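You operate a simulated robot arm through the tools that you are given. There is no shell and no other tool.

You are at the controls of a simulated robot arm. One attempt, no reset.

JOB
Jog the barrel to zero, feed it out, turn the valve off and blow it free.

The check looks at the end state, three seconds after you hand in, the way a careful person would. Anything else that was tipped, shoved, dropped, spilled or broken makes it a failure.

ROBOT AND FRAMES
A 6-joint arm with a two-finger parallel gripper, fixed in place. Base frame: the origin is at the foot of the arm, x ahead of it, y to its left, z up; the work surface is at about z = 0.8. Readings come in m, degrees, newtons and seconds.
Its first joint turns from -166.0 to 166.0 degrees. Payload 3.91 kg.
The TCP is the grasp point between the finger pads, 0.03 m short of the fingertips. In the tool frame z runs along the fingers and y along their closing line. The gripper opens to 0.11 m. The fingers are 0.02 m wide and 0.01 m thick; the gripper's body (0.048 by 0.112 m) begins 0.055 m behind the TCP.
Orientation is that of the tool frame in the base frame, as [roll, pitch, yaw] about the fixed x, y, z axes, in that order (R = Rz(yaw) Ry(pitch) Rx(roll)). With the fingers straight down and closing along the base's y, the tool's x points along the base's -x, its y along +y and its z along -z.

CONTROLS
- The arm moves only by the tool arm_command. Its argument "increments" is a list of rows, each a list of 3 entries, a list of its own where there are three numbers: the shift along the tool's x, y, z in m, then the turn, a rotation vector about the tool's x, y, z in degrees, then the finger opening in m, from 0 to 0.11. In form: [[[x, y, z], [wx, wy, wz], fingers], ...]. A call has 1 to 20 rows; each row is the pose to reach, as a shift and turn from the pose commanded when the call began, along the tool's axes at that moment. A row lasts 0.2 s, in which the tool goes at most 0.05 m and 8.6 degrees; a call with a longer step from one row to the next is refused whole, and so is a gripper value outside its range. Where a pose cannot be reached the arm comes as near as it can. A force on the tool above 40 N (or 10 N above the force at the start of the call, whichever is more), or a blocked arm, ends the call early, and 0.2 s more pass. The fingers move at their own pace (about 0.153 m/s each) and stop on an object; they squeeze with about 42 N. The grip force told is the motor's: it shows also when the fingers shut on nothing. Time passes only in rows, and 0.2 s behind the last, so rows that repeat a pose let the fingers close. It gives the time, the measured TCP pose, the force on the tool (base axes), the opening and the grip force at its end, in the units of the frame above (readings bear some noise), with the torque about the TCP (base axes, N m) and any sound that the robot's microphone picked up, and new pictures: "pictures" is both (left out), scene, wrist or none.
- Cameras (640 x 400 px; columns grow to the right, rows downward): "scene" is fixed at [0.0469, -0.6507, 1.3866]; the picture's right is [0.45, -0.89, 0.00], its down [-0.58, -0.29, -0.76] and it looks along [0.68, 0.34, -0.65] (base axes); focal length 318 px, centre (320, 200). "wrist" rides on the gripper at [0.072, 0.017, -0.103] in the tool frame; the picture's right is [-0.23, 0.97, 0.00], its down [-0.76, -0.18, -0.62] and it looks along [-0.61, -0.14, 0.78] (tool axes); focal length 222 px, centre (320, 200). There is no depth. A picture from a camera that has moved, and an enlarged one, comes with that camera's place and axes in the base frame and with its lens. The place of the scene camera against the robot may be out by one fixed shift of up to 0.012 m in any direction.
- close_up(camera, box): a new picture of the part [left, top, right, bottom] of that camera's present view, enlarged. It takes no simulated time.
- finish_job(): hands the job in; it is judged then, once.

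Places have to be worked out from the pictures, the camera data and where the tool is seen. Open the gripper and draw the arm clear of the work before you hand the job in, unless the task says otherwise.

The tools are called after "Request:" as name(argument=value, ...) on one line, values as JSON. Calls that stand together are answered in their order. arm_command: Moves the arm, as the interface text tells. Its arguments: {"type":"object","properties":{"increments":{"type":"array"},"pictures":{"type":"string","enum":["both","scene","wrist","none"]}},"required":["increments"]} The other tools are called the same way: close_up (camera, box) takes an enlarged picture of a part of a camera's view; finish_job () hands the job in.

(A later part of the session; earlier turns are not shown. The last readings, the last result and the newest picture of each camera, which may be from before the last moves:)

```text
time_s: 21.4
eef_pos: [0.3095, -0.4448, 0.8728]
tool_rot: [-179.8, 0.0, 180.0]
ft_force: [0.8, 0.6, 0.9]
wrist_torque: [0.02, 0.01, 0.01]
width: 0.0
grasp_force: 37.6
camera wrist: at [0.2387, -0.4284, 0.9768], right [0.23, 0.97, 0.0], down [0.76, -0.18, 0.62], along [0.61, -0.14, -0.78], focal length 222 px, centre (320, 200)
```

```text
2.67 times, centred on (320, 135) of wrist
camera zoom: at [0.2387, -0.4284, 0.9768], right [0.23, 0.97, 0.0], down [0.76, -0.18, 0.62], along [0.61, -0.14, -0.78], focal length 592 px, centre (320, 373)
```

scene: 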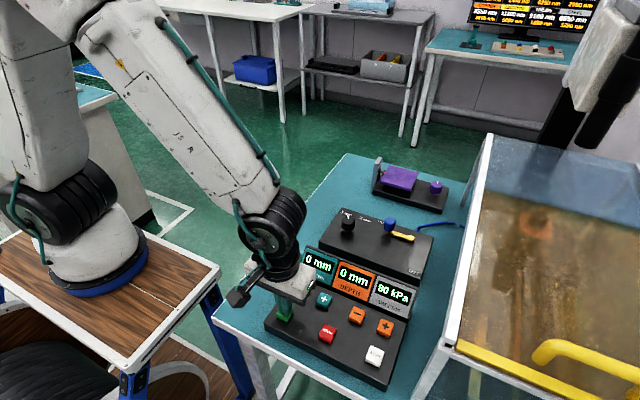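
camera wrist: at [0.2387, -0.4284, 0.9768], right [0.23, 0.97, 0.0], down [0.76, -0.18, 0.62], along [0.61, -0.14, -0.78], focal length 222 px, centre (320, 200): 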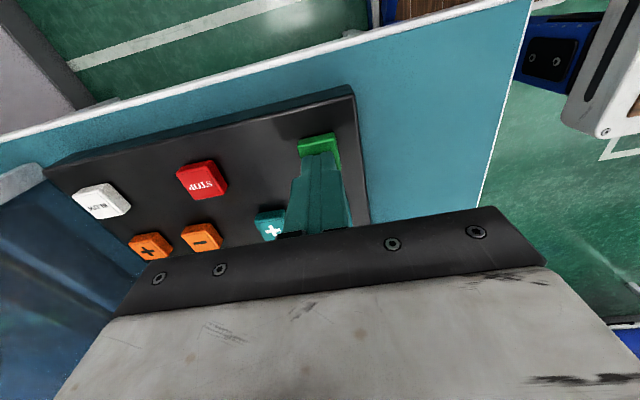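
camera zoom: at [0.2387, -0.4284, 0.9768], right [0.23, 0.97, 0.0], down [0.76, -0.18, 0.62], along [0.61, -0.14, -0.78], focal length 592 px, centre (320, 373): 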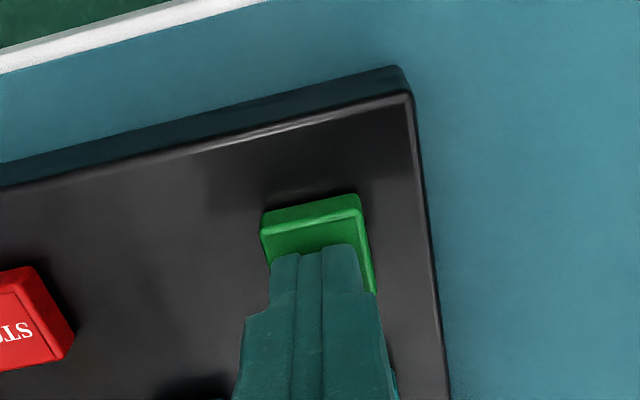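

The tips are just at the FEED surface. I press 7 mm further in small steps, release, and lift to see the result.

Request:
arm_command(increments=[[[0, 0, 0.003], [0, 0, 0], 0.0], [[0, 0, 0.005], [0, 0, 0], 0.0], [[0, 0, 0.007], [0, 0, 0], 0.0], [[0, 0, 0.007], [0, 0, 0], 0.0], [[0, 0, -0.01], [0, 0, 0], 0.0]])

Request:
close_up(camera="scene", box=[300, 180, 460, 330])

Request:
close_up(camera="scene", box=[460, 140, 640, 340])

```text
time_s: 22.6
eef_pos: [0.3108, -0.4438, 0.8828]
tool_rot: [180.0, 0.0, 179.9]
ft_force: [1.3, -0.6, -0.5]
wrist_torque: [0.0, -0.02, 0.03]
width: 0.0002
grasp_force: 37.8
heard: click
camera wrist: at [0.239, -0.4279, 0.9866], right [0.23, 0.97, 0.0], down [0.76, -0.18, 0.62], along [0.61, -0.14, -0.78], focal length 222 px, centre (320, 200)
```

scene: 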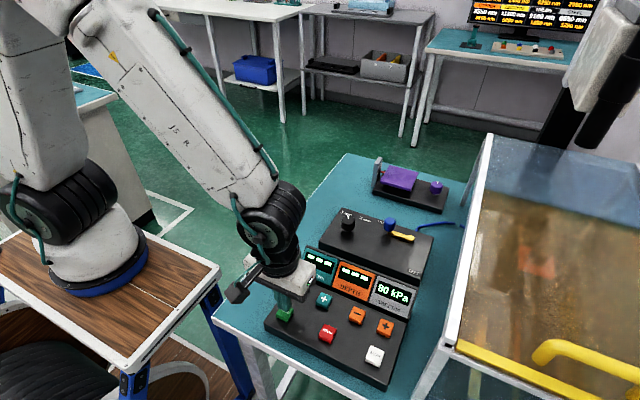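
wrist: 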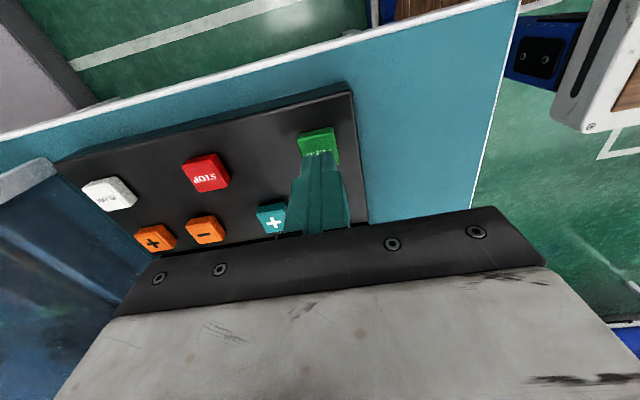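

```text
2.67 times, centred on (380, 255) of scene
camera zoom: at [0.0469, -0.6507, 1.3866], right [0.45, -0.89, 0.0], down [-0.58, -0.29, -0.76], along [0.68, 0.34, -0.65], focal length 848 px, centre (160, 53)
```

zoom: 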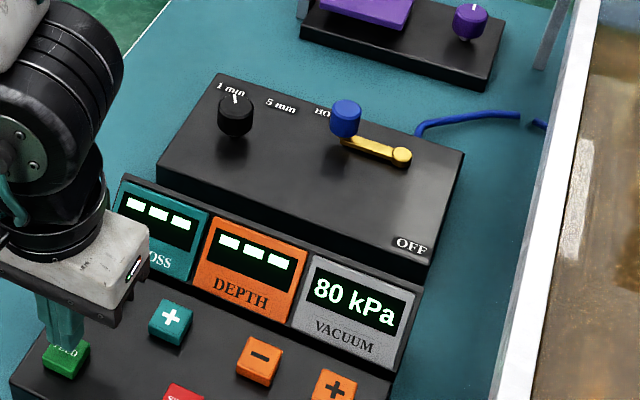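

```text
2.00 times, centred on (550, 240) of scene
camera zoom: at [0.0469, -0.6507, 1.3866], right [0.45, -0.89, 0.0], down [-0.58, -0.29, -0.76], along [0.68, 0.34, -0.65], focal length 636 px, centre (-140, 120)
```

zoom: 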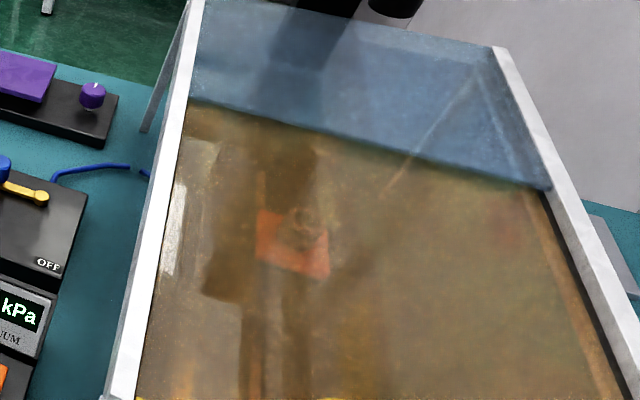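

The feed is running: the displays show dashes and the orange carriage in the cabinet has moved forward. I lift clear and wait while watching it.

Request:
arm_command(increments=[[[0, 0, -0.04], [0, 0, 0], 0.0], [[0, 0, -0.08], [0, 0, 0], 0.0], [[0, 0, -0.12], [0, 0, 0], 0.0], [[0, 0, -0.12], [0, 0, 0], 0.0]], pictures="scene")

Request:
close_up(camera="scene", box=[460, 140, 640, 340])

Request:
close_up(camera="scene", box=[260, 230, 420, 330])

```text
time_s: 23.6
eef_pos: [0.3124, -0.4462, 1.003]
tool_rot: [-179.9, 0.0, 179.9]
ft_force: [-0.6, -0.2, 0.1]
wrist_torque: [-0.01, 0.0, -0.01]
width: 0.0
grasp_force: 38.0
```

scene: 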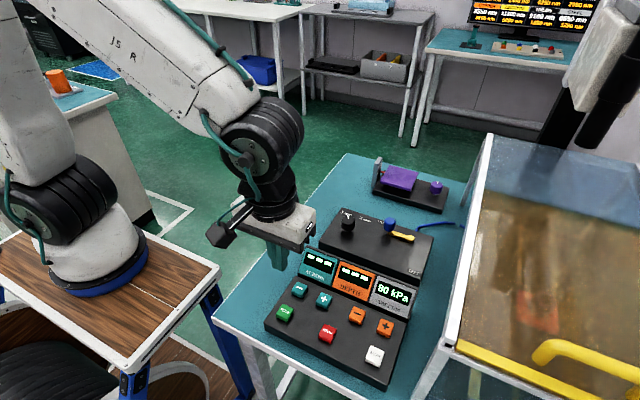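

```text
2.00 times, centred on (550, 240) of scene
camera zoom: at [0.0469, -0.6507, 1.3866], right [0.45, -0.89, 0.0], down [-0.58, -0.29, -0.76], along [0.68, 0.34, -0.65], focal length 636 px, centre (-140, 120)
```

zoom: 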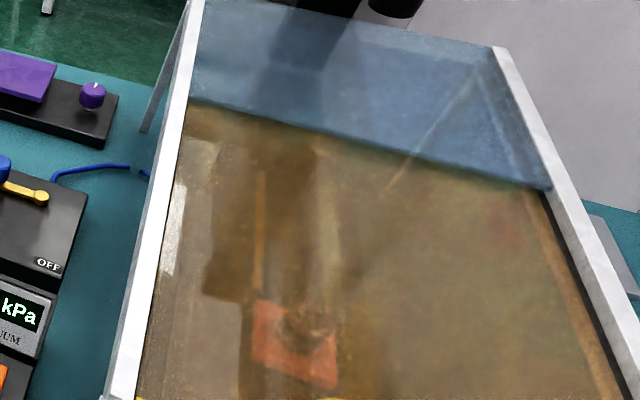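

```text
4.00 times, centred on (340, 280) of scene
camera zoom: at [0.0469, -0.6507, 1.3866], right [0.45, -0.89, 0.0], down [-0.58, -0.29, -0.76], along [0.68, 0.34, -0.65], focal length 1272 px, centre (240, -120)
```

zoom: 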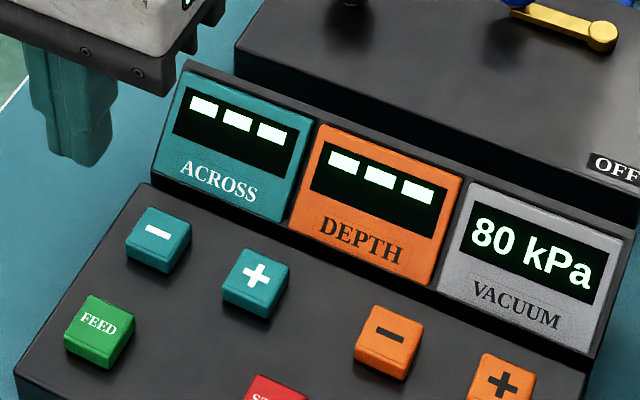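

The carriage is still travelling toward the front and the displays still show dashes. I keep still and wait.

Request:
arm_command(increments=[[[0, 0, 0], [0, 0, 0], 0.0], [[0, 0, 0], [0, 0, 0], 0.0], [[0, 0, 0], [0, 0, 0], 0.0], [[0, 0, 0], [0, 0, 0], 0.0], [[0, 0, 0], [0, 0, 0], 0.0], [[0, 0, 0], [0, 0, 0], 0.0], [[0, 0, 0], [0, 0, 0], 0.0], [[0, 0, 0], [0, 0, 0], 0.0]], pictures="scene")

Request:
close_up(camera="scene", box=[440, 220, 640, 400])

Request:
close_up(camera="scene", box=[260, 230, 420, 330])

```text
time_s: 25.4
eef_pos: [0.3117, -0.4461, 1.002]
tool_rot: [-179.9, 0.0, -179.9]
ft_force: [1.2, 0.2, -0.3]
wrist_torque: [-0.02, 0.04, 0.02]
width: 0.0
grasp_force: 38.1
```

scene: 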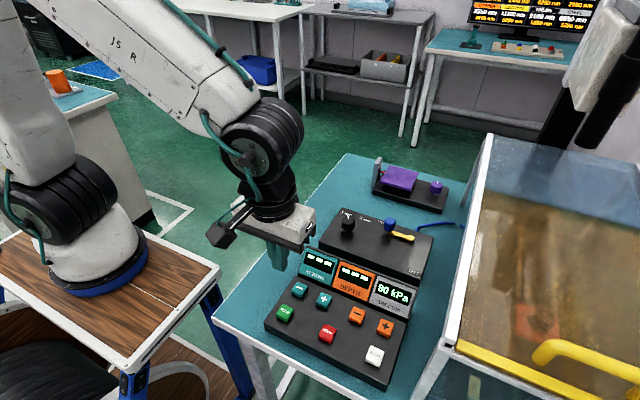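

```text
2.22 times, centred on (540, 310) of scene
camera zoom: at [0.0469, -0.6507, 1.3866], right [0.45, -0.89, 0.0], down [-0.58, -0.29, -0.76], along [0.68, 0.34, -0.65], focal length 706 px, centre (-169, -44)
```

zoom: 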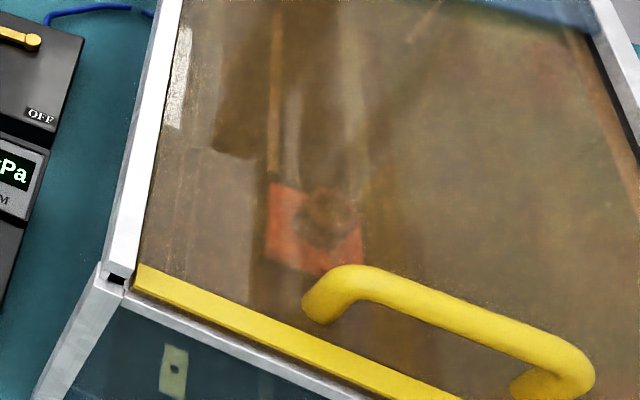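

```text
4.00 times, centred on (340, 280) of scene
camera zoom: at [0.0469, -0.6507, 1.3866], right [0.45, -0.89, 0.0], down [-0.58, -0.29, -0.76], along [0.68, 0.34, -0.65], focal length 1272 px, centre (240, -120)
```

zoom: 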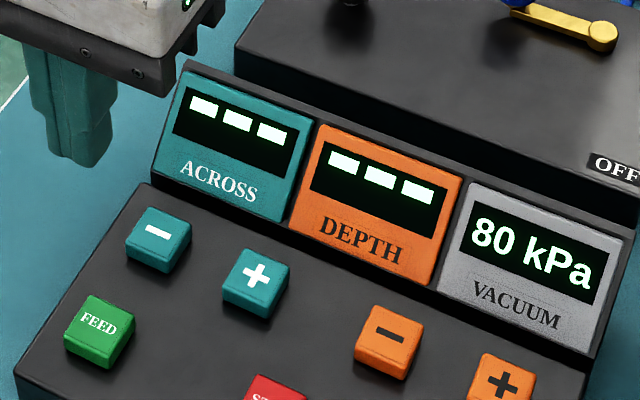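

The carriage advanced only a little since the last look, so it may have arrived. I wait a second more and compare.

Request:
arm_command(increments=[[[0, 0, 0], [0, 0, 0], 0.0], [[0, 0, 0], [0, 0, 0], 0.0], [[0, 0, 0], [0, 0, 0], 0.0], [[0, 0, 0], [0, 0, 0], 0.0], [[0, 0, 0], [0, 0, 0], 0.0], [[0, 0, 0], [0, 0, 0], 0.0]], pictures="wrist")

Request:
close_up(camera="scene", box=[440, 220, 640, 400])

Request:
close_up(camera="scene", box=[260, 180, 460, 330])

```text
time_s: 26.8
eef_pos: [0.3119, -0.4458, 1.0029]
tool_rot: [-180.0, -0.1, 180.0]
ft_force: [-0.3, 0.2, 0.3]
wrist_torque: [0.02, -0.01, 0.03]
width: 0.0
grasp_force: 37.9
camera wrist: at [0.2396, -0.4288, 1.1061], right [0.23, 0.97, 0.0], down [0.76, -0.18, 0.62], along [0.61, -0.14, -0.78], focal length 222 px, centre (320, 200)
```

wrist: 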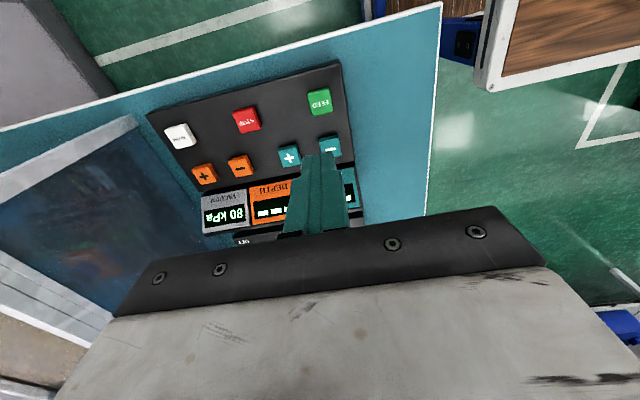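

```text
2.22 times, centred on (540, 310) of scene
camera zoom: at [0.0469, -0.6507, 1.3866], right [0.45, -0.89, 0.0], down [-0.58, -0.29, -0.76], along [0.68, 0.34, -0.65], focal length 706 px, centre (-169, -44)
```

zoom: 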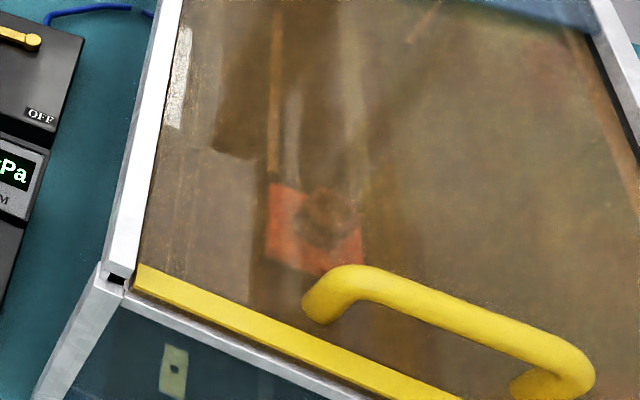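

```text
2.67 times, centred on (360, 255) of scene
camera zoom: at [0.0469, -0.6507, 1.3866], right [0.45, -0.89, 0.0], down [-0.58, -0.29, -0.76], along [0.68, 0.34, -0.65], focal length 848 px, centre (213, 53)
```

zoom: 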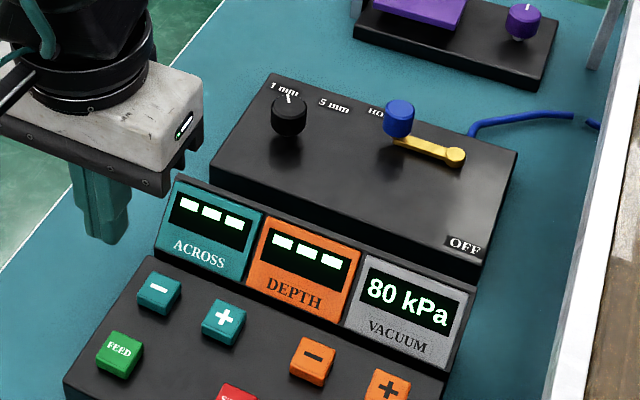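

The carriage has stopped at the front of the cabinet, so the barrel is fed out and I leave it alone. Next is the valve: I travel above it and turn the tool 90° so the fingers close along x, with the wrist camera on the +y side, away from the cabinet.

Request:
arm_command(increments=[[[-0.0225, -0.0046, -0.0025], [0, 0, 7.5], 0.0], [[-0.045, -0.0092, -0.005], [0, 0, 15], 0.0], [[-0.0675, -0.0138, -0.0075], [0, 0, 22.5], 0.0], [[-0.09, -0.0183, -0.01], [0, 0, 30], 0.0], [[-0.1125, -0.0229, -0.0125], [0, 0, 37.5], 0.0], [[-0.135, -0.0275, -0.015], [0, 0, 45], 0.0], [[-0.1575, -0.0321, -0.0175], [0, 0, 52.5], 0.0], [[-0.18, -0.0367, -0.02], [0, 0, 60], 0.0], [[-0.2025, -0.0412, -0.0225], [0, 0, 67.5], 0.0], [[-0.225, -0.0458, -0.025], [0, 0, 75], 0.0], [[-0.2475, -0.0504, -0.0275], [0, 0, 82.5], 0.0], [[-0.27, -0.055, -0.03], [0, 0, 90], 0.0], [[-0.27, -0.055, -0.03], [0, 0, 90], 0.0]])

Request:
close_up(camera="wrist", box=[160, 0, 480, 200])

```text
time_s: 29.6
eef_pos: [0.5791, -0.4997, 1.034]
tool_rot: [-180.0, 0.2, 89.8]
ft_force: [-0.2, -0.3, 0.6]
wrist_torque: [-0.01, -0.01, 0.01]
width: 0.0001
grasp_force: 37.6
camera wrist: at [0.5979, -0.4267, 1.1366], right [0.97, -0.23, 0.0], down [-0.18, -0.76, 0.62], along [-0.14, -0.61, -0.78], focal length 222 px, centre (320, 200)
```

scene: 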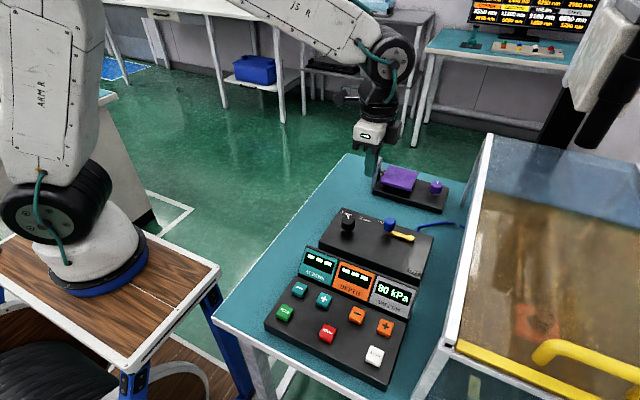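
wrist: 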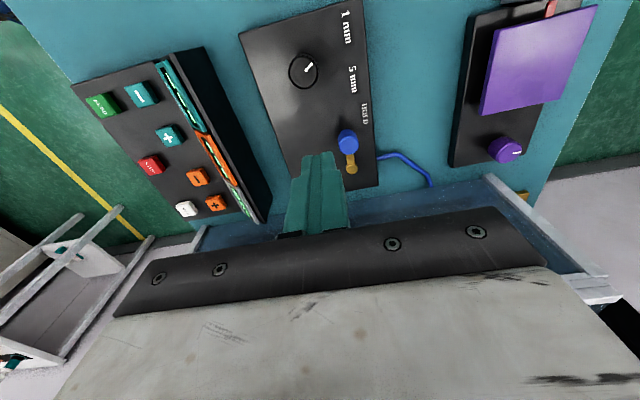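

```text
2.00 times, centred on (320, 100) of wrist
camera zoom: at [0.5979, -0.4267, 1.1366], right [0.97, -0.23, 0.0], down [-0.18, -0.76, 0.62], along [-0.14, -0.61, -0.78], focal length 444 px, centre (320, 400)
```

zoom: 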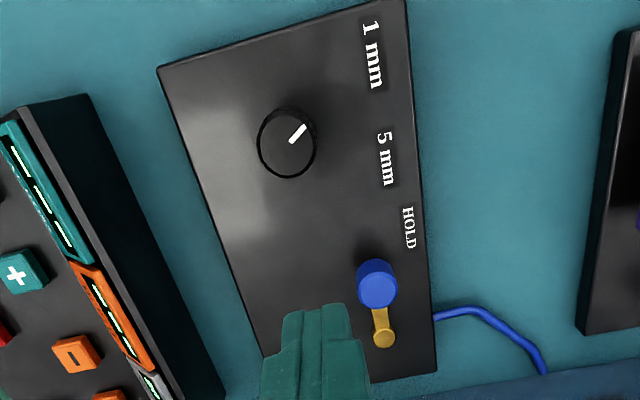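

The valve is now clear from above: pivot at about (0.606, -0.608), blue knob at about (0.607, -0.550) with its top at z≈0.87 and a diameter of about 25 mm. OFF lies a counter-clockwise quarter turn away, toward −x. I open the fingers and hover over the knob to check alignment.

Request:
arm_command(increments=[[[-0.017, 0.009, 0.01], [0, 0, 0], 0.06], [[-0.034, 0.018, 0.03], [0, 0, 0], 0.06], [[-0.05, 0.027, 0.055], [0, 0, 0], 0.06], [[-0.05, 0.027, 0.073], [0, 0, 0], 0.06], [[-0.05, 0.027, 0.073], [0, 0, 0], 0.06]])

Request:
close_up(camera="wrist", box=[200, 50, 440, 200])

Request:
close_up(camera="scene", box=[320, 130, 480, 270])

```text
time_s: 30.8
eef_pos: [0.6071, -0.5514, 0.9614]
tool_rot: [-179.9, 0.1, 90.0]
ft_force: [0.0, 0.3, 0.0]
wrist_torque: [-0.01, 0.0, 0.01]
width: 0.0601
grasp_force: 0.0
camera wrist: at [0.6252, -0.4777, 1.0639], right [0.97, -0.23, 0.0], down [-0.18, -0.76, 0.62], along [-0.14, -0.61, -0.78], focal length 222 px, centre (320, 200)
```

scene: 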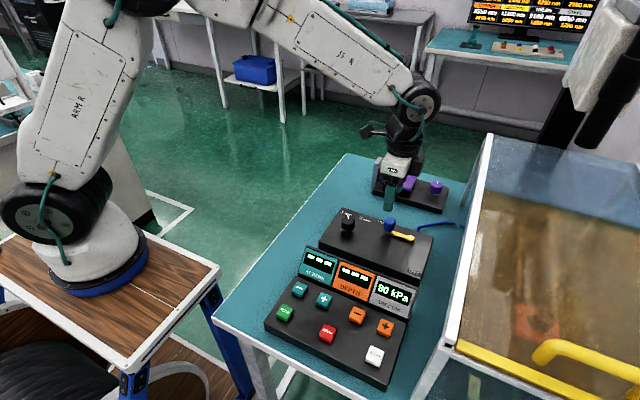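
wrist: 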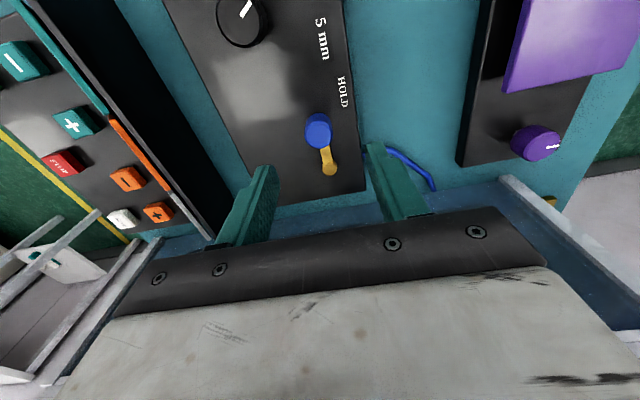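

```text
2.67 times, centred on (320, 125) of wrist
camera zoom: at [0.6252, -0.4777, 1.0639], right [0.97, -0.23, 0.0], down [-0.18, -0.76, 0.62], along [-0.14, -0.61, -0.78], focal length 592 px, centre (320, 400)
```

zoom: 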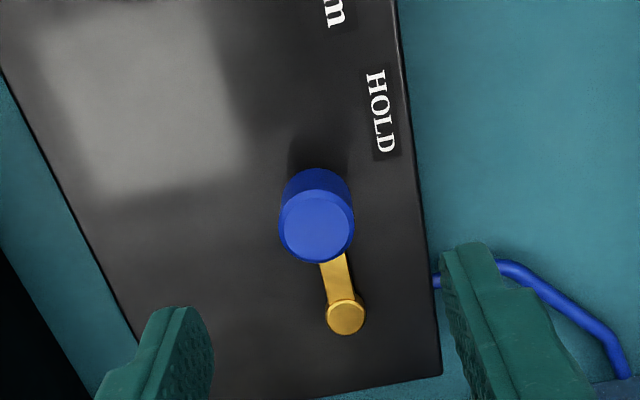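

```text
2.86 times, centred on (400, 200) of scene
camera zoom: at [0.0469, -0.6507, 1.3866], right [0.45, -0.89, 0.0], down [-0.58, -0.29, -0.76], along [0.68, 0.34, -0.65], focal length 908 px, centre (91, 200)
```

zoom: 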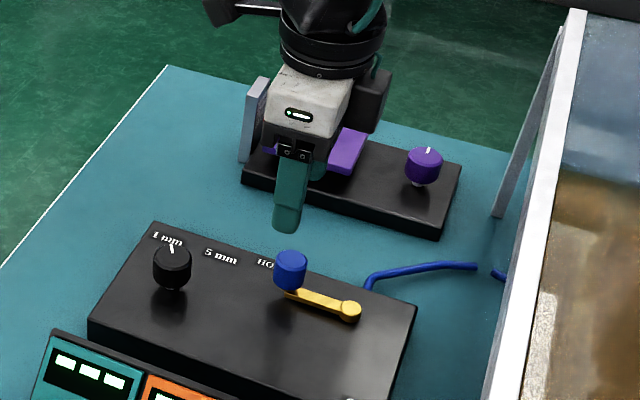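

The knob refines to (0.606, -0.554) and the fingers straddle it. I go down to TCP z≈0.875, so the tips are about 845 mm up and beside the knob, still open.

Request:
arm_command(increments=[[[-0.004, 0, 0.03], [0, 0, 0], 0.06], [[-0.004, 0, 0.055], [0, 0, 0], 0.06], [[-0.004, 0, 0.07], [0, 0, 0], 0.06], [[-0.004, 0, 0.08], [0, 0, 0], 0.06], [[-0.004, 0, 0.086], [0, 0, 0], 0.06], [[-0.004, 0, 0.086], [0, 0, 0], 0.06]])

Request:
close_up(camera="wrist", box=[200, 50, 440, 200])

Request:
close_up(camera="scene", box=[340, 180, 460, 260])

```text
time_s: 32.2
eef_pos: [0.6071, -0.5542, 0.8743]
tool_rot: [180.0, 0.1, 90.0]
ft_force: [0.3, -0.2, -0.8]
wrist_torque: [0.01, -0.03, -0.01]
width: 0.0599
grasp_force: 0.1
camera wrist: at [0.6253, -0.4818, 0.9773], right [0.97, -0.23, 0.0], down [-0.18, -0.76, 0.62], along [-0.14, -0.61, -0.78], focal length 222 px, centre (320, 200)
```

scene: 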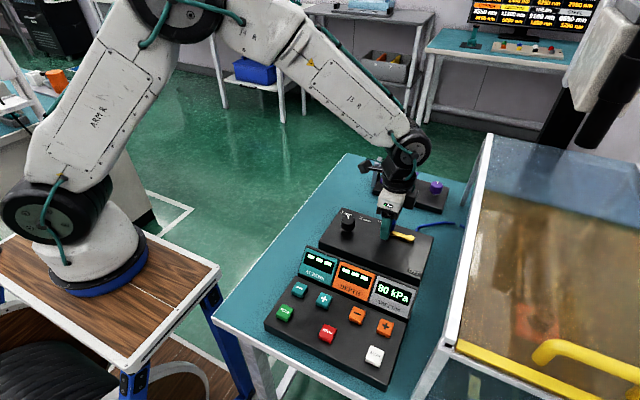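
wrist: 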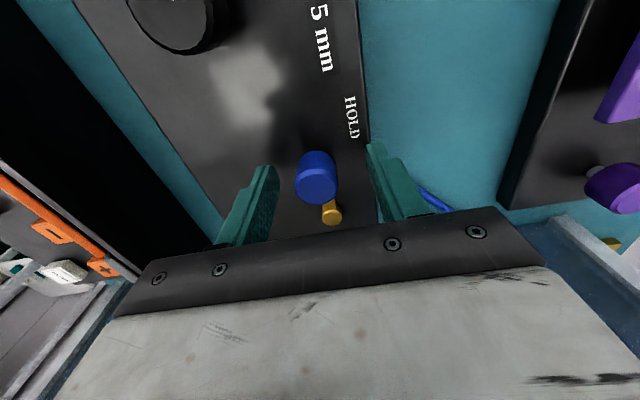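

```text
2.67 times, centred on (320, 125) of wrist
camera zoom: at [0.6253, -0.4818, 0.9773], right [0.97, -0.23, 0.0], down [-0.18, -0.76, 0.62], along [-0.14, -0.61, -0.78], focal length 592 px, centre (320, 400)
```

zoom: 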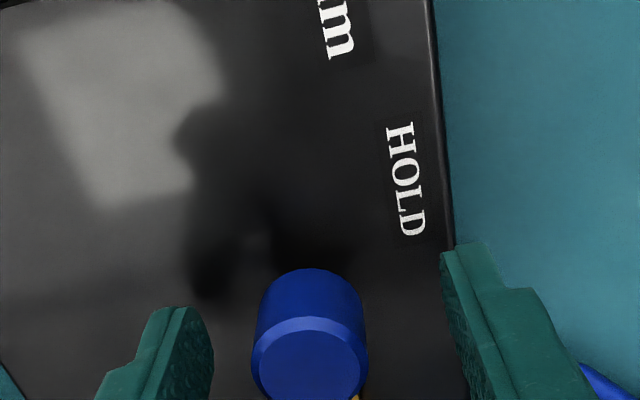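

```text
5.00 times, centred on (400, 220) of scene
camera zoom: at [0.0469, -0.6507, 1.3866], right [0.45, -0.89, 0.0], down [-0.58, -0.29, -0.76], along [0.68, 0.34, -0.65], focal length 1590 px, centre (-80, 100)
```

zoom: 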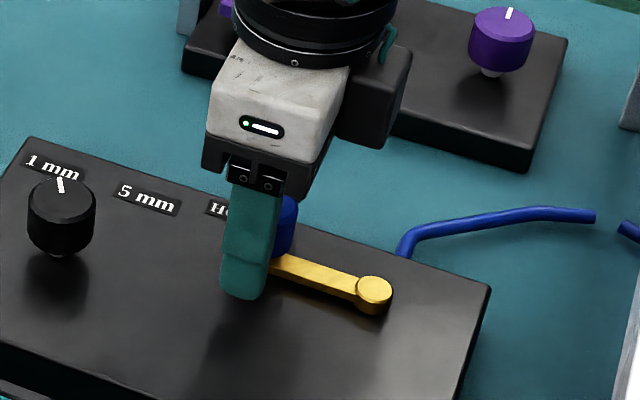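

The knob lies centred between the fingers. I close on it.

Request:
arm_command(increments=[[[0, 0, 0], [0, 0, 0], 0.03], [[0, 0, 0], [0, 0, 0], 0.015], [[0, 0, 0], [0, 0, 0], 0.015], [[0, 0, 0], [0, 0, 0], 0.015]])

Request:
close_up(camera="wrist", box=[200, 50, 440, 200])

```text
time_s: 33.2
eef_pos: [0.6058, -0.5545, 0.8735]
tool_rot: [179.9, 0.0, 89.9]
ft_force: [-24.5, 7.5, -0.5]
wrist_torque: [0.24, -0.08, -0.45]
width: 0.0257
grasp_force: 45.0
camera wrist: at [0.6237, -0.4819, 0.9774], right [0.97, -0.23, 0.0], down [-0.18, -0.76, 0.62], along [-0.14, -0.61, -0.78], focal length 222 px, centre (320, 200)
```

scene: 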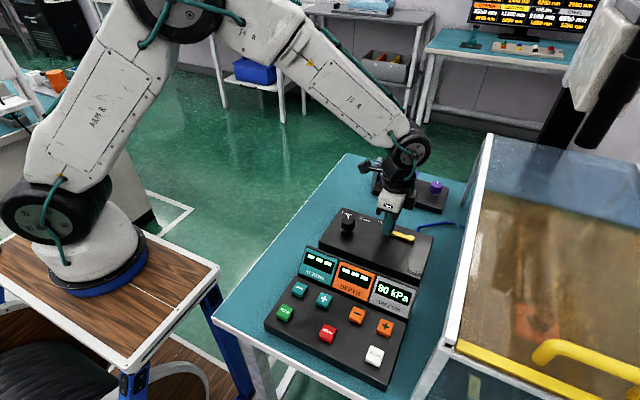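
wrist: 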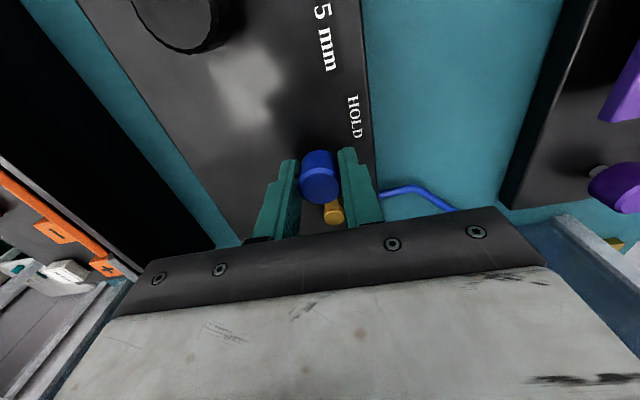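

```text
2.67 times, centred on (320, 125) of wrist
camera zoom: at [0.6237, -0.4819, 0.9774], right [0.97, -0.23, 0.0], down [-0.18, -0.76, 0.62], along [-0.14, -0.61, -0.78], focal length 592 px, centre (320, 400)
```

zoom: 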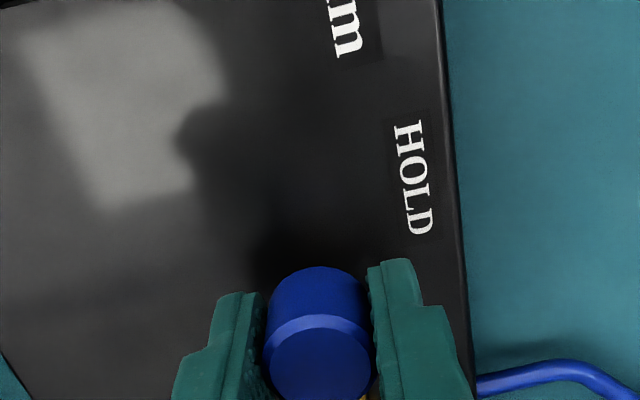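

I have the knob (25.7 mm), though it pushes back in −x because my centring is slightly off. I loosen to a 30 mm cage, then start the arc about the pivot with the tool turning along, stopping at 45° to check.

Request:
arm_command(increments=[[[0, 0, 0], [0, 0, 0], 0.03], [[0, 0, 0], [0, 0, 0], 0.03], [[-0.0005, -0.007, 0], [0, 0, -7.5], 0.03], [[-0.0018, -0.014, 0], [0, 0, -15], 0.03], [[-0.0041, -0.0207, 0], [0, 0, -22.5], 0.03], [[-0.0072, -0.027, 0], [0, 0, -30], 0.03], [[-0.0112, -0.0329, 0], [0, 0, -37.5], 0.03], [[-0.0158, -0.0382, 0], [0, 0, -45], 0.03]])

Request:
close_up(camera="wrist", box=[200, 50, 440, 200])

Request:
close_up(camera="scene", box=[320, 180, 480, 310])

```text
time_s: 35.0
eef_pos: [0.5692, -0.5703, 0.8748]
tool_rot: [-179.9, 0.1, 135.2]
ft_force: [-0.2, -0.7, 1.2]
wrist_torque: [-0.02, 0.04, 0.01]
width: 0.0302
grasp_force: 0.5
camera wrist: at [0.5306, -0.5063, 0.9781], right [0.85, 0.53, 0.0], down [0.41, -0.66, 0.62], along [0.33, -0.53, -0.78], focal length 222 px, centre (320, 200)
```

scene: 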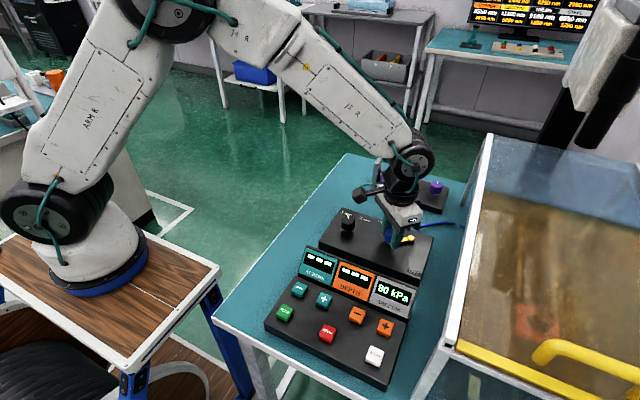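
wrist: 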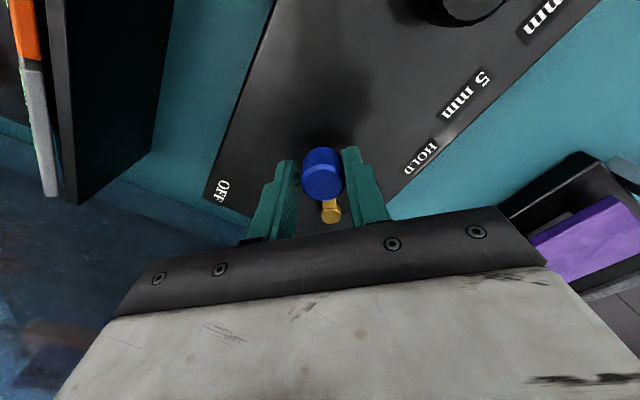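

```text
2.67 times, centred on (320, 125) of wrist
camera zoom: at [0.5306, -0.5063, 0.9781], right [0.85, 0.53, 0.0], down [0.41, -0.66, 0.62], along [0.33, -0.53, -0.78], focal length 592 px, centre (320, 400)
```

zoom: 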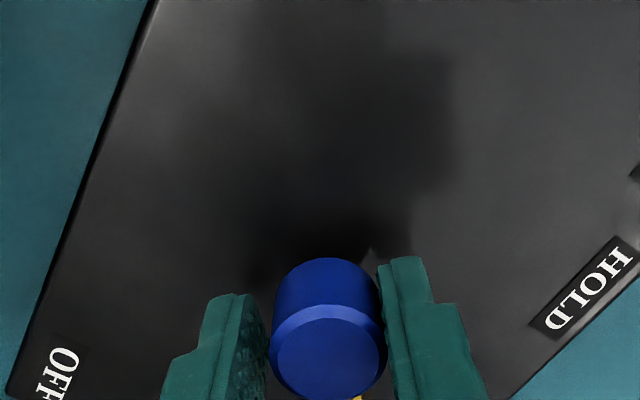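

```text
3.08 times, centred on (400, 245) of scene
camera zoom: at [0.0469, -0.6507, 1.3866], right [0.45, -0.89, 0.0], down [-0.58, -0.29, -0.76], along [0.68, 0.34, -0.65], focal length 978 px, centre (74, 62)
```

zoom: 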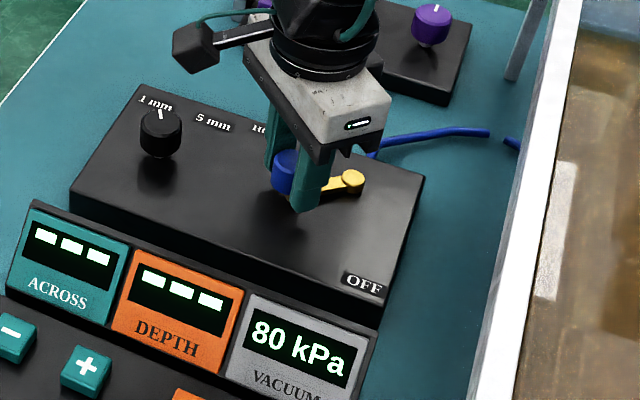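

The lever follows smoothly with almost no force and now stands at about 45°. I continue along the same arc for another 45°, toward OFF.

Request:
arm_command(increments=[[[-0.0005, -0.007, 0], [0, 0, -7.5], 0.03], [[-0.0018, -0.014, 0], [0, 0, -15], 0.03], [[-0.0041, -0.0207, 0], [0, 0, -22.5], 0.03], [[-0.0072, -0.027, 0], [0, 0, -30], 0.03], [[-0.0112, -0.0329, 0], [0, 0, -37.5], 0.03], [[-0.0158, -0.0382, 0], [0, 0, -45], 0.03]])

Request:
close_up(camera="wrist", box=[200, 50, 440, 200])

Request:
close_up(camera="scene", box=[320, 180, 480, 310])

```text
time_s: 36.4
eef_pos: [0.5533, -0.6064, 0.8747]
tool_rot: [-179.9, 0.1, -179.8]
ft_force: [-0.2, -0.8, -0.4]
wrist_torque: [0.01, -0.02, 0.0]
width: 0.0299
grasp_force: 0.0
camera wrist: at [0.4813, -0.591, 0.978], right [0.23, 0.97, 0.0], down [0.76, -0.18, 0.62], along [0.61, -0.14, -0.78], focal length 222 px, centre (320, 200)
```

scene: 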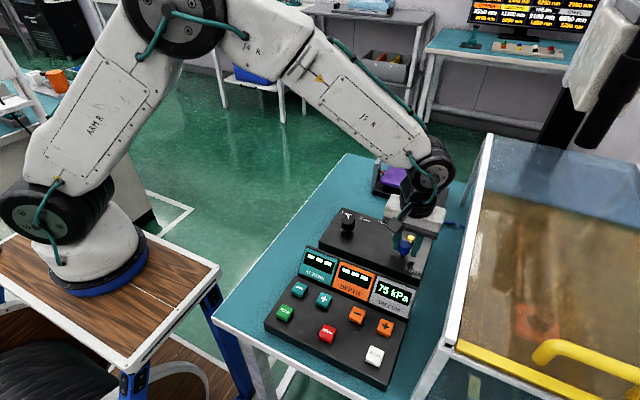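
wrist: 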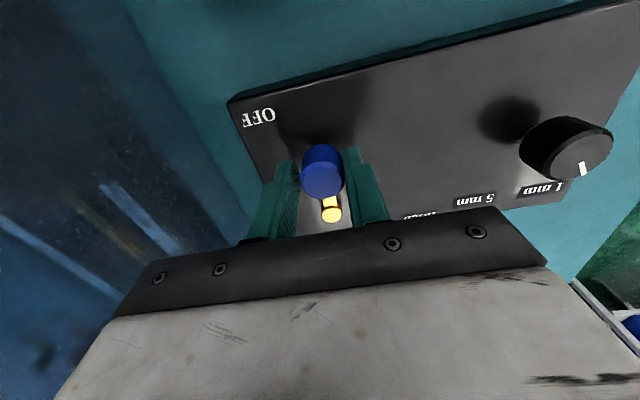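

```text
2.67 times, centred on (320, 125) of wrist
camera zoom: at [0.4813, -0.591, 0.978], right [0.23, 0.97, 0.0], down [0.76, -0.18, 0.62], along [0.61, -0.14, -0.78], focal length 592 px, centre (320, 400)
```

zoom: 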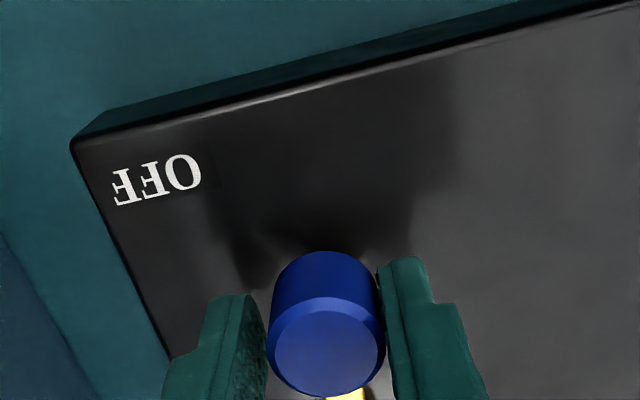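

```text
3.08 times, centred on (400, 245) of scene
camera zoom: at [0.0469, -0.6507, 1.3866], right [0.45, -0.89, 0.0], down [-0.58, -0.29, -0.76], along [0.68, 0.34, -0.65], focal length 978 px, centre (74, 62)
```

zoom: 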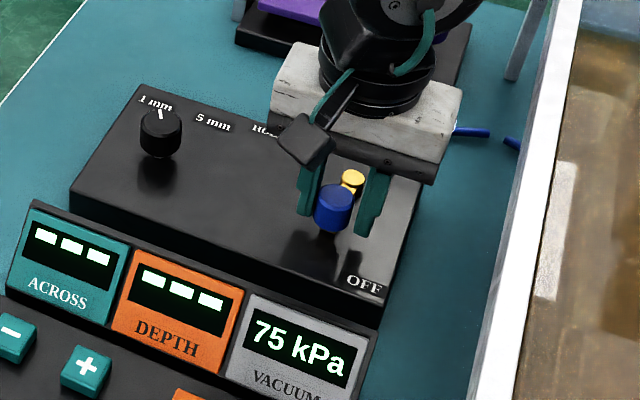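

The vacuum has begun to drop (75 kPa) with the lever at about 90°. I hold for a second to see whether it keeps falling.

Request:
arm_command(increments=[[[0, 0, 0], [0, 0, 0], 0.03], [[0, 0, 0], [0, 0, 0], 0.03], [[0, 0, 0], [0, 0, 0], 0.03], [[0, 0, 0], [0, 0, 0], 0.03]], pictures="none")

Request:
close_up(camera="scene", box=[320, 180, 480, 310])

```text
time_s: 37.4
eef_pos: [0.5529, -0.6081, 0.874]
tool_rot: [-179.9, 0.0, 180.0]
ft_force: [-0.1, -0.3, 0.9]
wrist_torque: [-0.02, -0.01, 0.02]
width: 0.0299
grasp_force: 0.0
```

```text
3.08 times, centred on (400, 245) of scene
camera zoom: at [0.0469, -0.6507, 1.3866], right [0.45, -0.89, 0.0], down [-0.58, -0.29, -0.76], along [0.68, 0.34, -0.65], focal length 978 px, centre (74, 62)
```

zoom: 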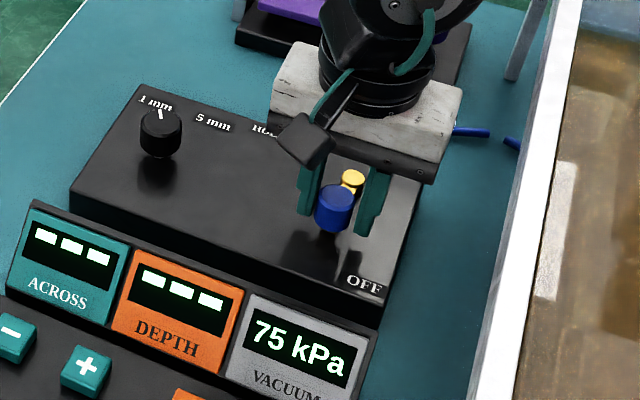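

It holds steady at 75 kPa, so the valve is only partly closed and the lever has to go on toward the OFF mark, about 20° further. I keep the tool's heading, which leaves about 2 cm to the cabinet, and push another 15° along the arc.

Request:
arm_command(increments=[[[-0.0002, -0.0035, 0], [0, 0, 0], 0.03], [[-0.0005, -0.007, 0], [0, 0, 0], 0.03], [[-0.001, -0.0105, 0], [0, 0, 0], 0.03], [[-0.0018, -0.014, 0], [0, 0, 0], 0.03]])

Request:
close_up(camera="scene", box=[320, 180, 480, 310])

Request:
close_up(camera="wrist", box=[160, 50, 400, 200])

```text
time_s: 38.4
eef_pos: [0.5543, -0.6203, 0.8733]
tool_rot: [179.9, -0.1, -180.0]
ft_force: [-9.2, 27.9, 2.5]
wrist_torque: [0.19, 0.39, 0.08]
width: 0.0443
grasp_force: 13.9
camera wrist: at [0.4827, -0.6033, 0.978], right [0.23, 0.97, 0.0], down [0.76, -0.18, 0.62], along [0.61, -0.14, -0.78], focal length 222 px, centre (320, 200)
```

scene: 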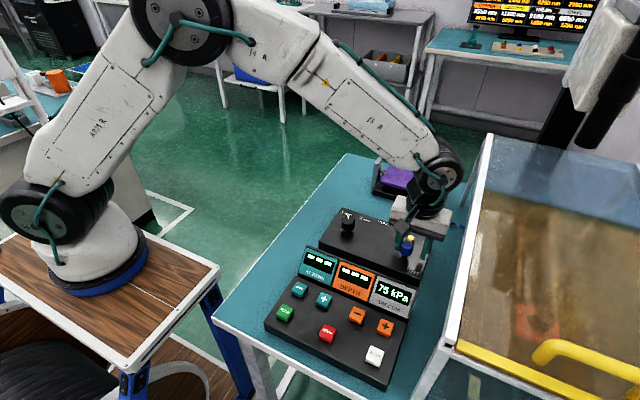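
wrist: 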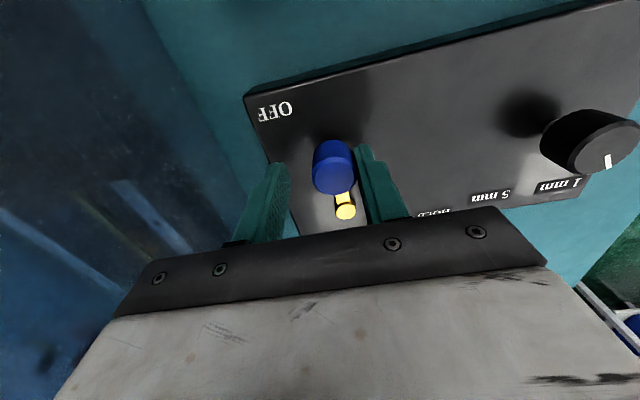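

```text
3.08 times, centred on (400, 245) of scene
camera zoom: at [0.0469, -0.6507, 1.3866], right [0.45, -0.89, 0.0], down [-0.58, -0.29, -0.76], along [0.68, 0.34, -0.65], focal length 978 px, centre (74, 62)
```

zoom: 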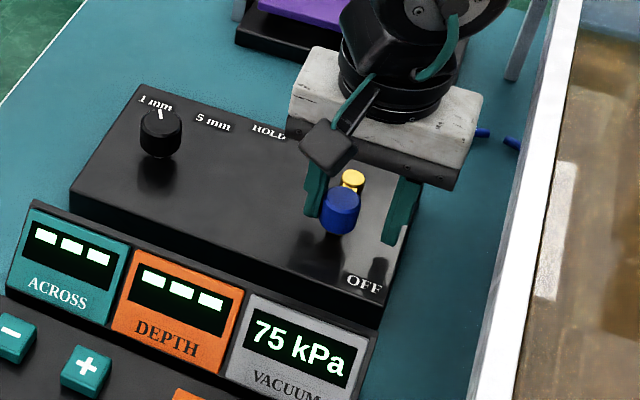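

```text
2.67 times, centred on (280, 125) of wrist
camera zoom: at [0.4827, -0.6033, 0.978], right [0.23, 0.97, 0.0], down [0.76, -0.18, 0.62], along [0.61, -0.14, -0.78], focal length 592 px, centre (427, 400)
```

zoom: 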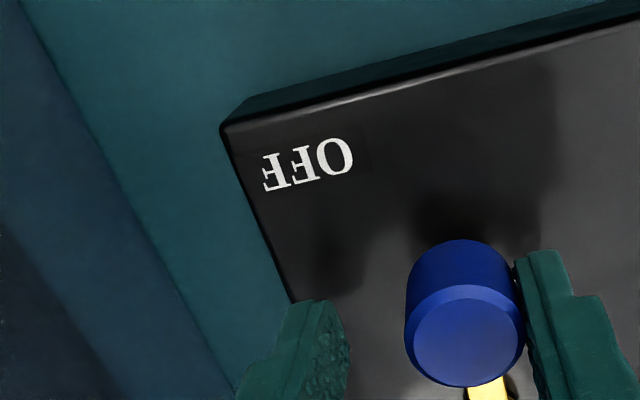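

The lever has hit its stop at a quarter turn: 28 N pushed the finger back and the knob is at θ≈183°, straight toward −x. The vacuum still reads 75 kPa, which looks like what stays trapped until BLOW. I back off, open the fingers and lift straight up to check the lever.

Request:
arm_command(increments=[[[-0.001, 0.006, 0], [0, 0, 0], 0.04], [[0, 0.011, 0], [0, 0, 0], 0.06], [[0, 0.011, 0], [0, 0, 0], 0.06], [[0, 0.011, -0.02], [0, 0, 0], 0.06], [[0, 0.011, -0.05], [0, 0, 0], 0.06], [[0, 0.011, -0.09], [0, 0, 0], 0.06], [[0, 0.011, -0.13], [0, 0, 0], 0.06], [[0, 0.011, -0.13], [0, 0, 0], 0.06]])

Request:
close_up(camera="scene", box=[320, 180, 480, 310])

Request:
close_up(camera="wrist", box=[200, 50, 440, 200])

```text
time_s: 40.2
eef_pos: [0.5552, -0.6106, 1.0048]
tool_rot: [180.0, 0.0, -179.9]
ft_force: [0.2, 0.6, -0.1]
wrist_torque: [-0.03, -0.03, 0.02]
width: 0.0602
grasp_force: 0.1
camera wrist: at [0.4834, -0.5938, 1.1079], right [0.23, 0.97, 0.0], down [0.76, -0.18, 0.62], along [0.61, -0.14, -0.78], focal length 222 px, centre (320, 200)
```

scene: 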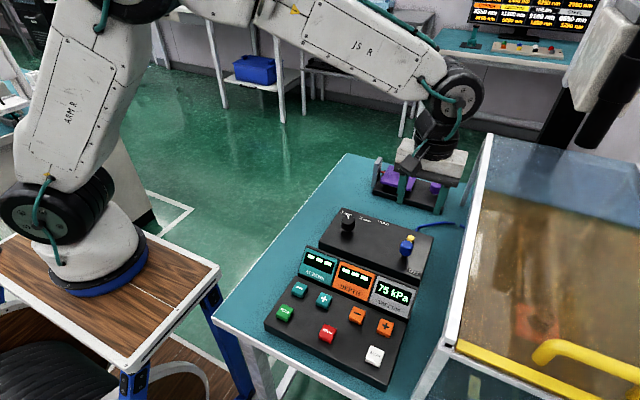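
wrist: 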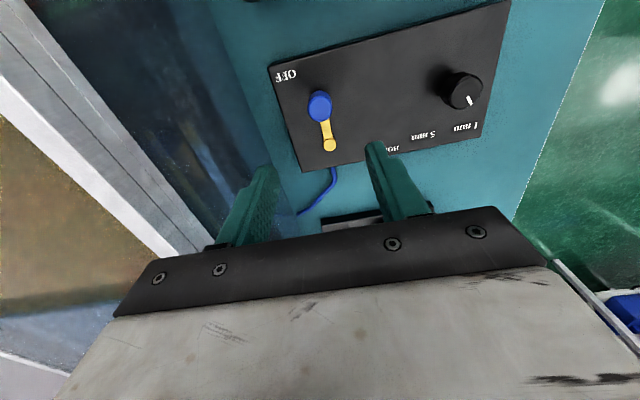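

```text
3.08 times, centred on (400, 245) of scene
camera zoom: at [0.0469, -0.6507, 1.3866], right [0.45, -0.89, 0.0], down [-0.58, -0.29, -0.76], along [0.68, 0.34, -0.65], focal length 978 px, centre (74, 62)
```

zoom: 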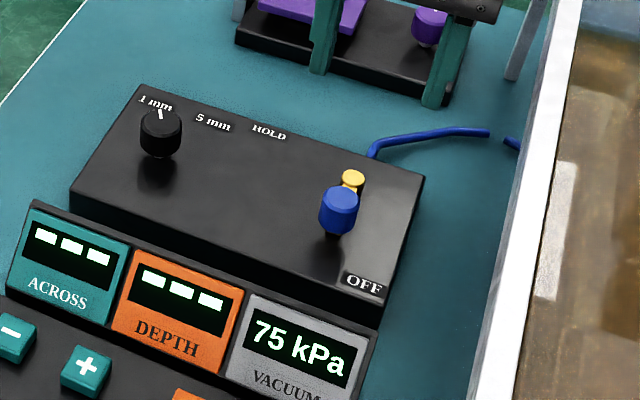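

```text
2.67 times, centred on (320, 125) of wrist
camera zoom: at [0.4834, -0.5938, 1.1079], right [0.23, 0.97, 0.0], down [0.76, -0.18, 0.62], along [0.61, -0.14, -0.78], focal length 592 px, centre (320, 400)
```

zoom: 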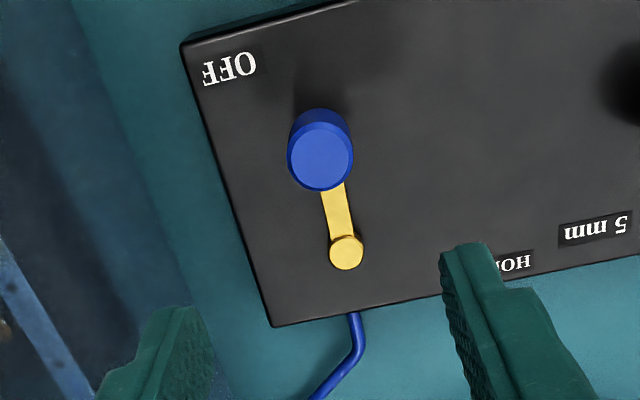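

The lever sits at its OFF stop and nothing else was disturbed. I close the fingers, travel at this height to over BLOW at about (0.310, -0.620), and come partway down to check alignment and the gap to the cabinet.

Request:
arm_command(increments=[[[0.041, 0, 0], [0, 0, 0], 0.02], [[0.082, 0, 0], [0, 0, 0], 0.0], [[0.123, 0, 0], [0, 0, 0], 0.0], [[0.164, -0.003, 0], [0, 0, 0], 0.0], [[0.205, -0.006, 0], [0, 0, 0], 0.0], [[0.2446, -0.009, 0], [0, 0, 0], 0.0], [[0.2446, -0.009, 0.03], [0, 0, 0], 0.0], [[0.2446, -0.009, 0.06], [0, 0, 0], 0.0], [[0.2446, -0.009, 0.06], [0, 0, 0], 0.0]])

Request:
close_up(camera="wrist", box=[200, 60, 440, 210])

Request:
close_up(camera="scene", box=[300, 220, 500, 400])

```text
time_s: 42.2
eef_pos: [0.3103, -0.6194, 0.9436]
tool_rot: [-179.9, 0.0, 179.9]
ft_force: [0.0, 0.6, -0.7]
wrist_torque: [0.0, 0.01, 0.01]
width: 0.0
grasp_force: 37.0
camera wrist: at [0.2389, -0.6025, 1.0475], right [0.23, 0.97, 0.0], down [0.76, -0.18, 0.62], along [0.61, -0.14, -0.78], focal length 222 px, centre (320, 200)
```

scene: 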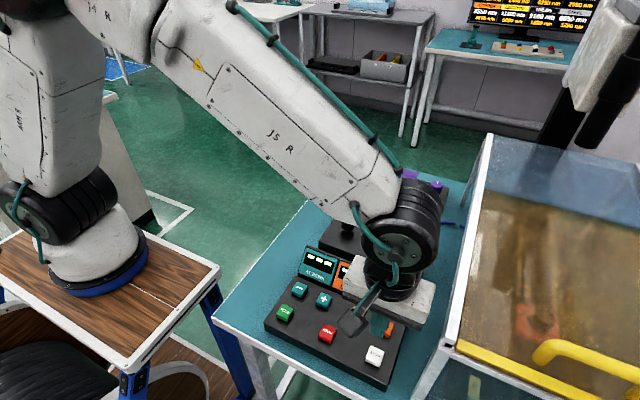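
wrist: 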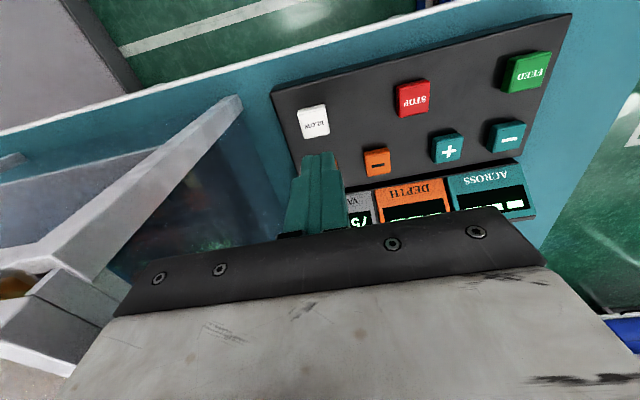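

```text
2.67 times, centred on (320, 135) of wrist
camera zoom: at [0.2389, -0.6025, 1.0475], right [0.23, 0.97, 0.0], down [0.76, -0.18, 0.62], along [0.61, -0.14, -0.78], focal length 592 px, centre (320, 373)
```

zoom: 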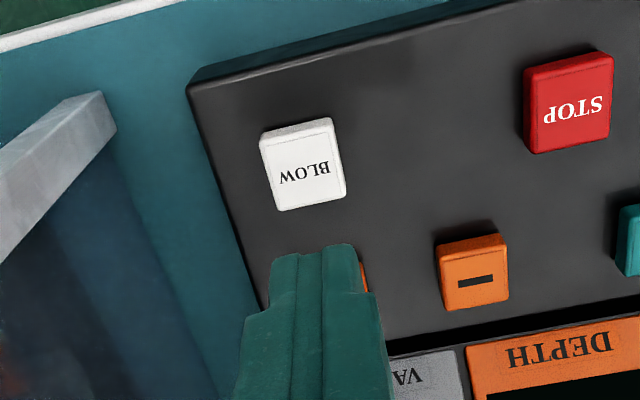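

```text
2.22 times, centred on (400, 310) of scene
camera zoom: at [0.0469, -0.6507, 1.3866], right [0.45, -0.89, 0.0], down [-0.58, -0.29, -0.76], along [0.68, 0.34, -0.65], focal length 706 px, centre (142, -44)
```

zoom: 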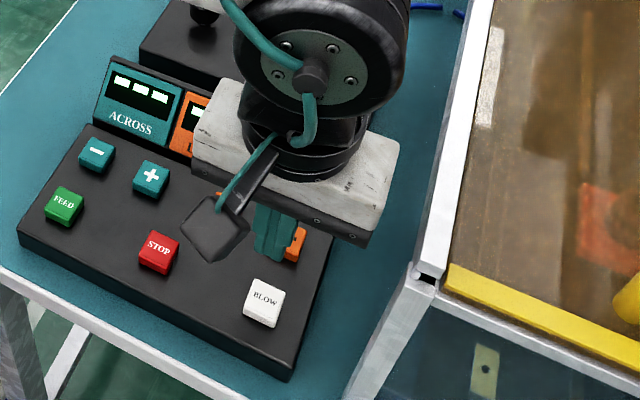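

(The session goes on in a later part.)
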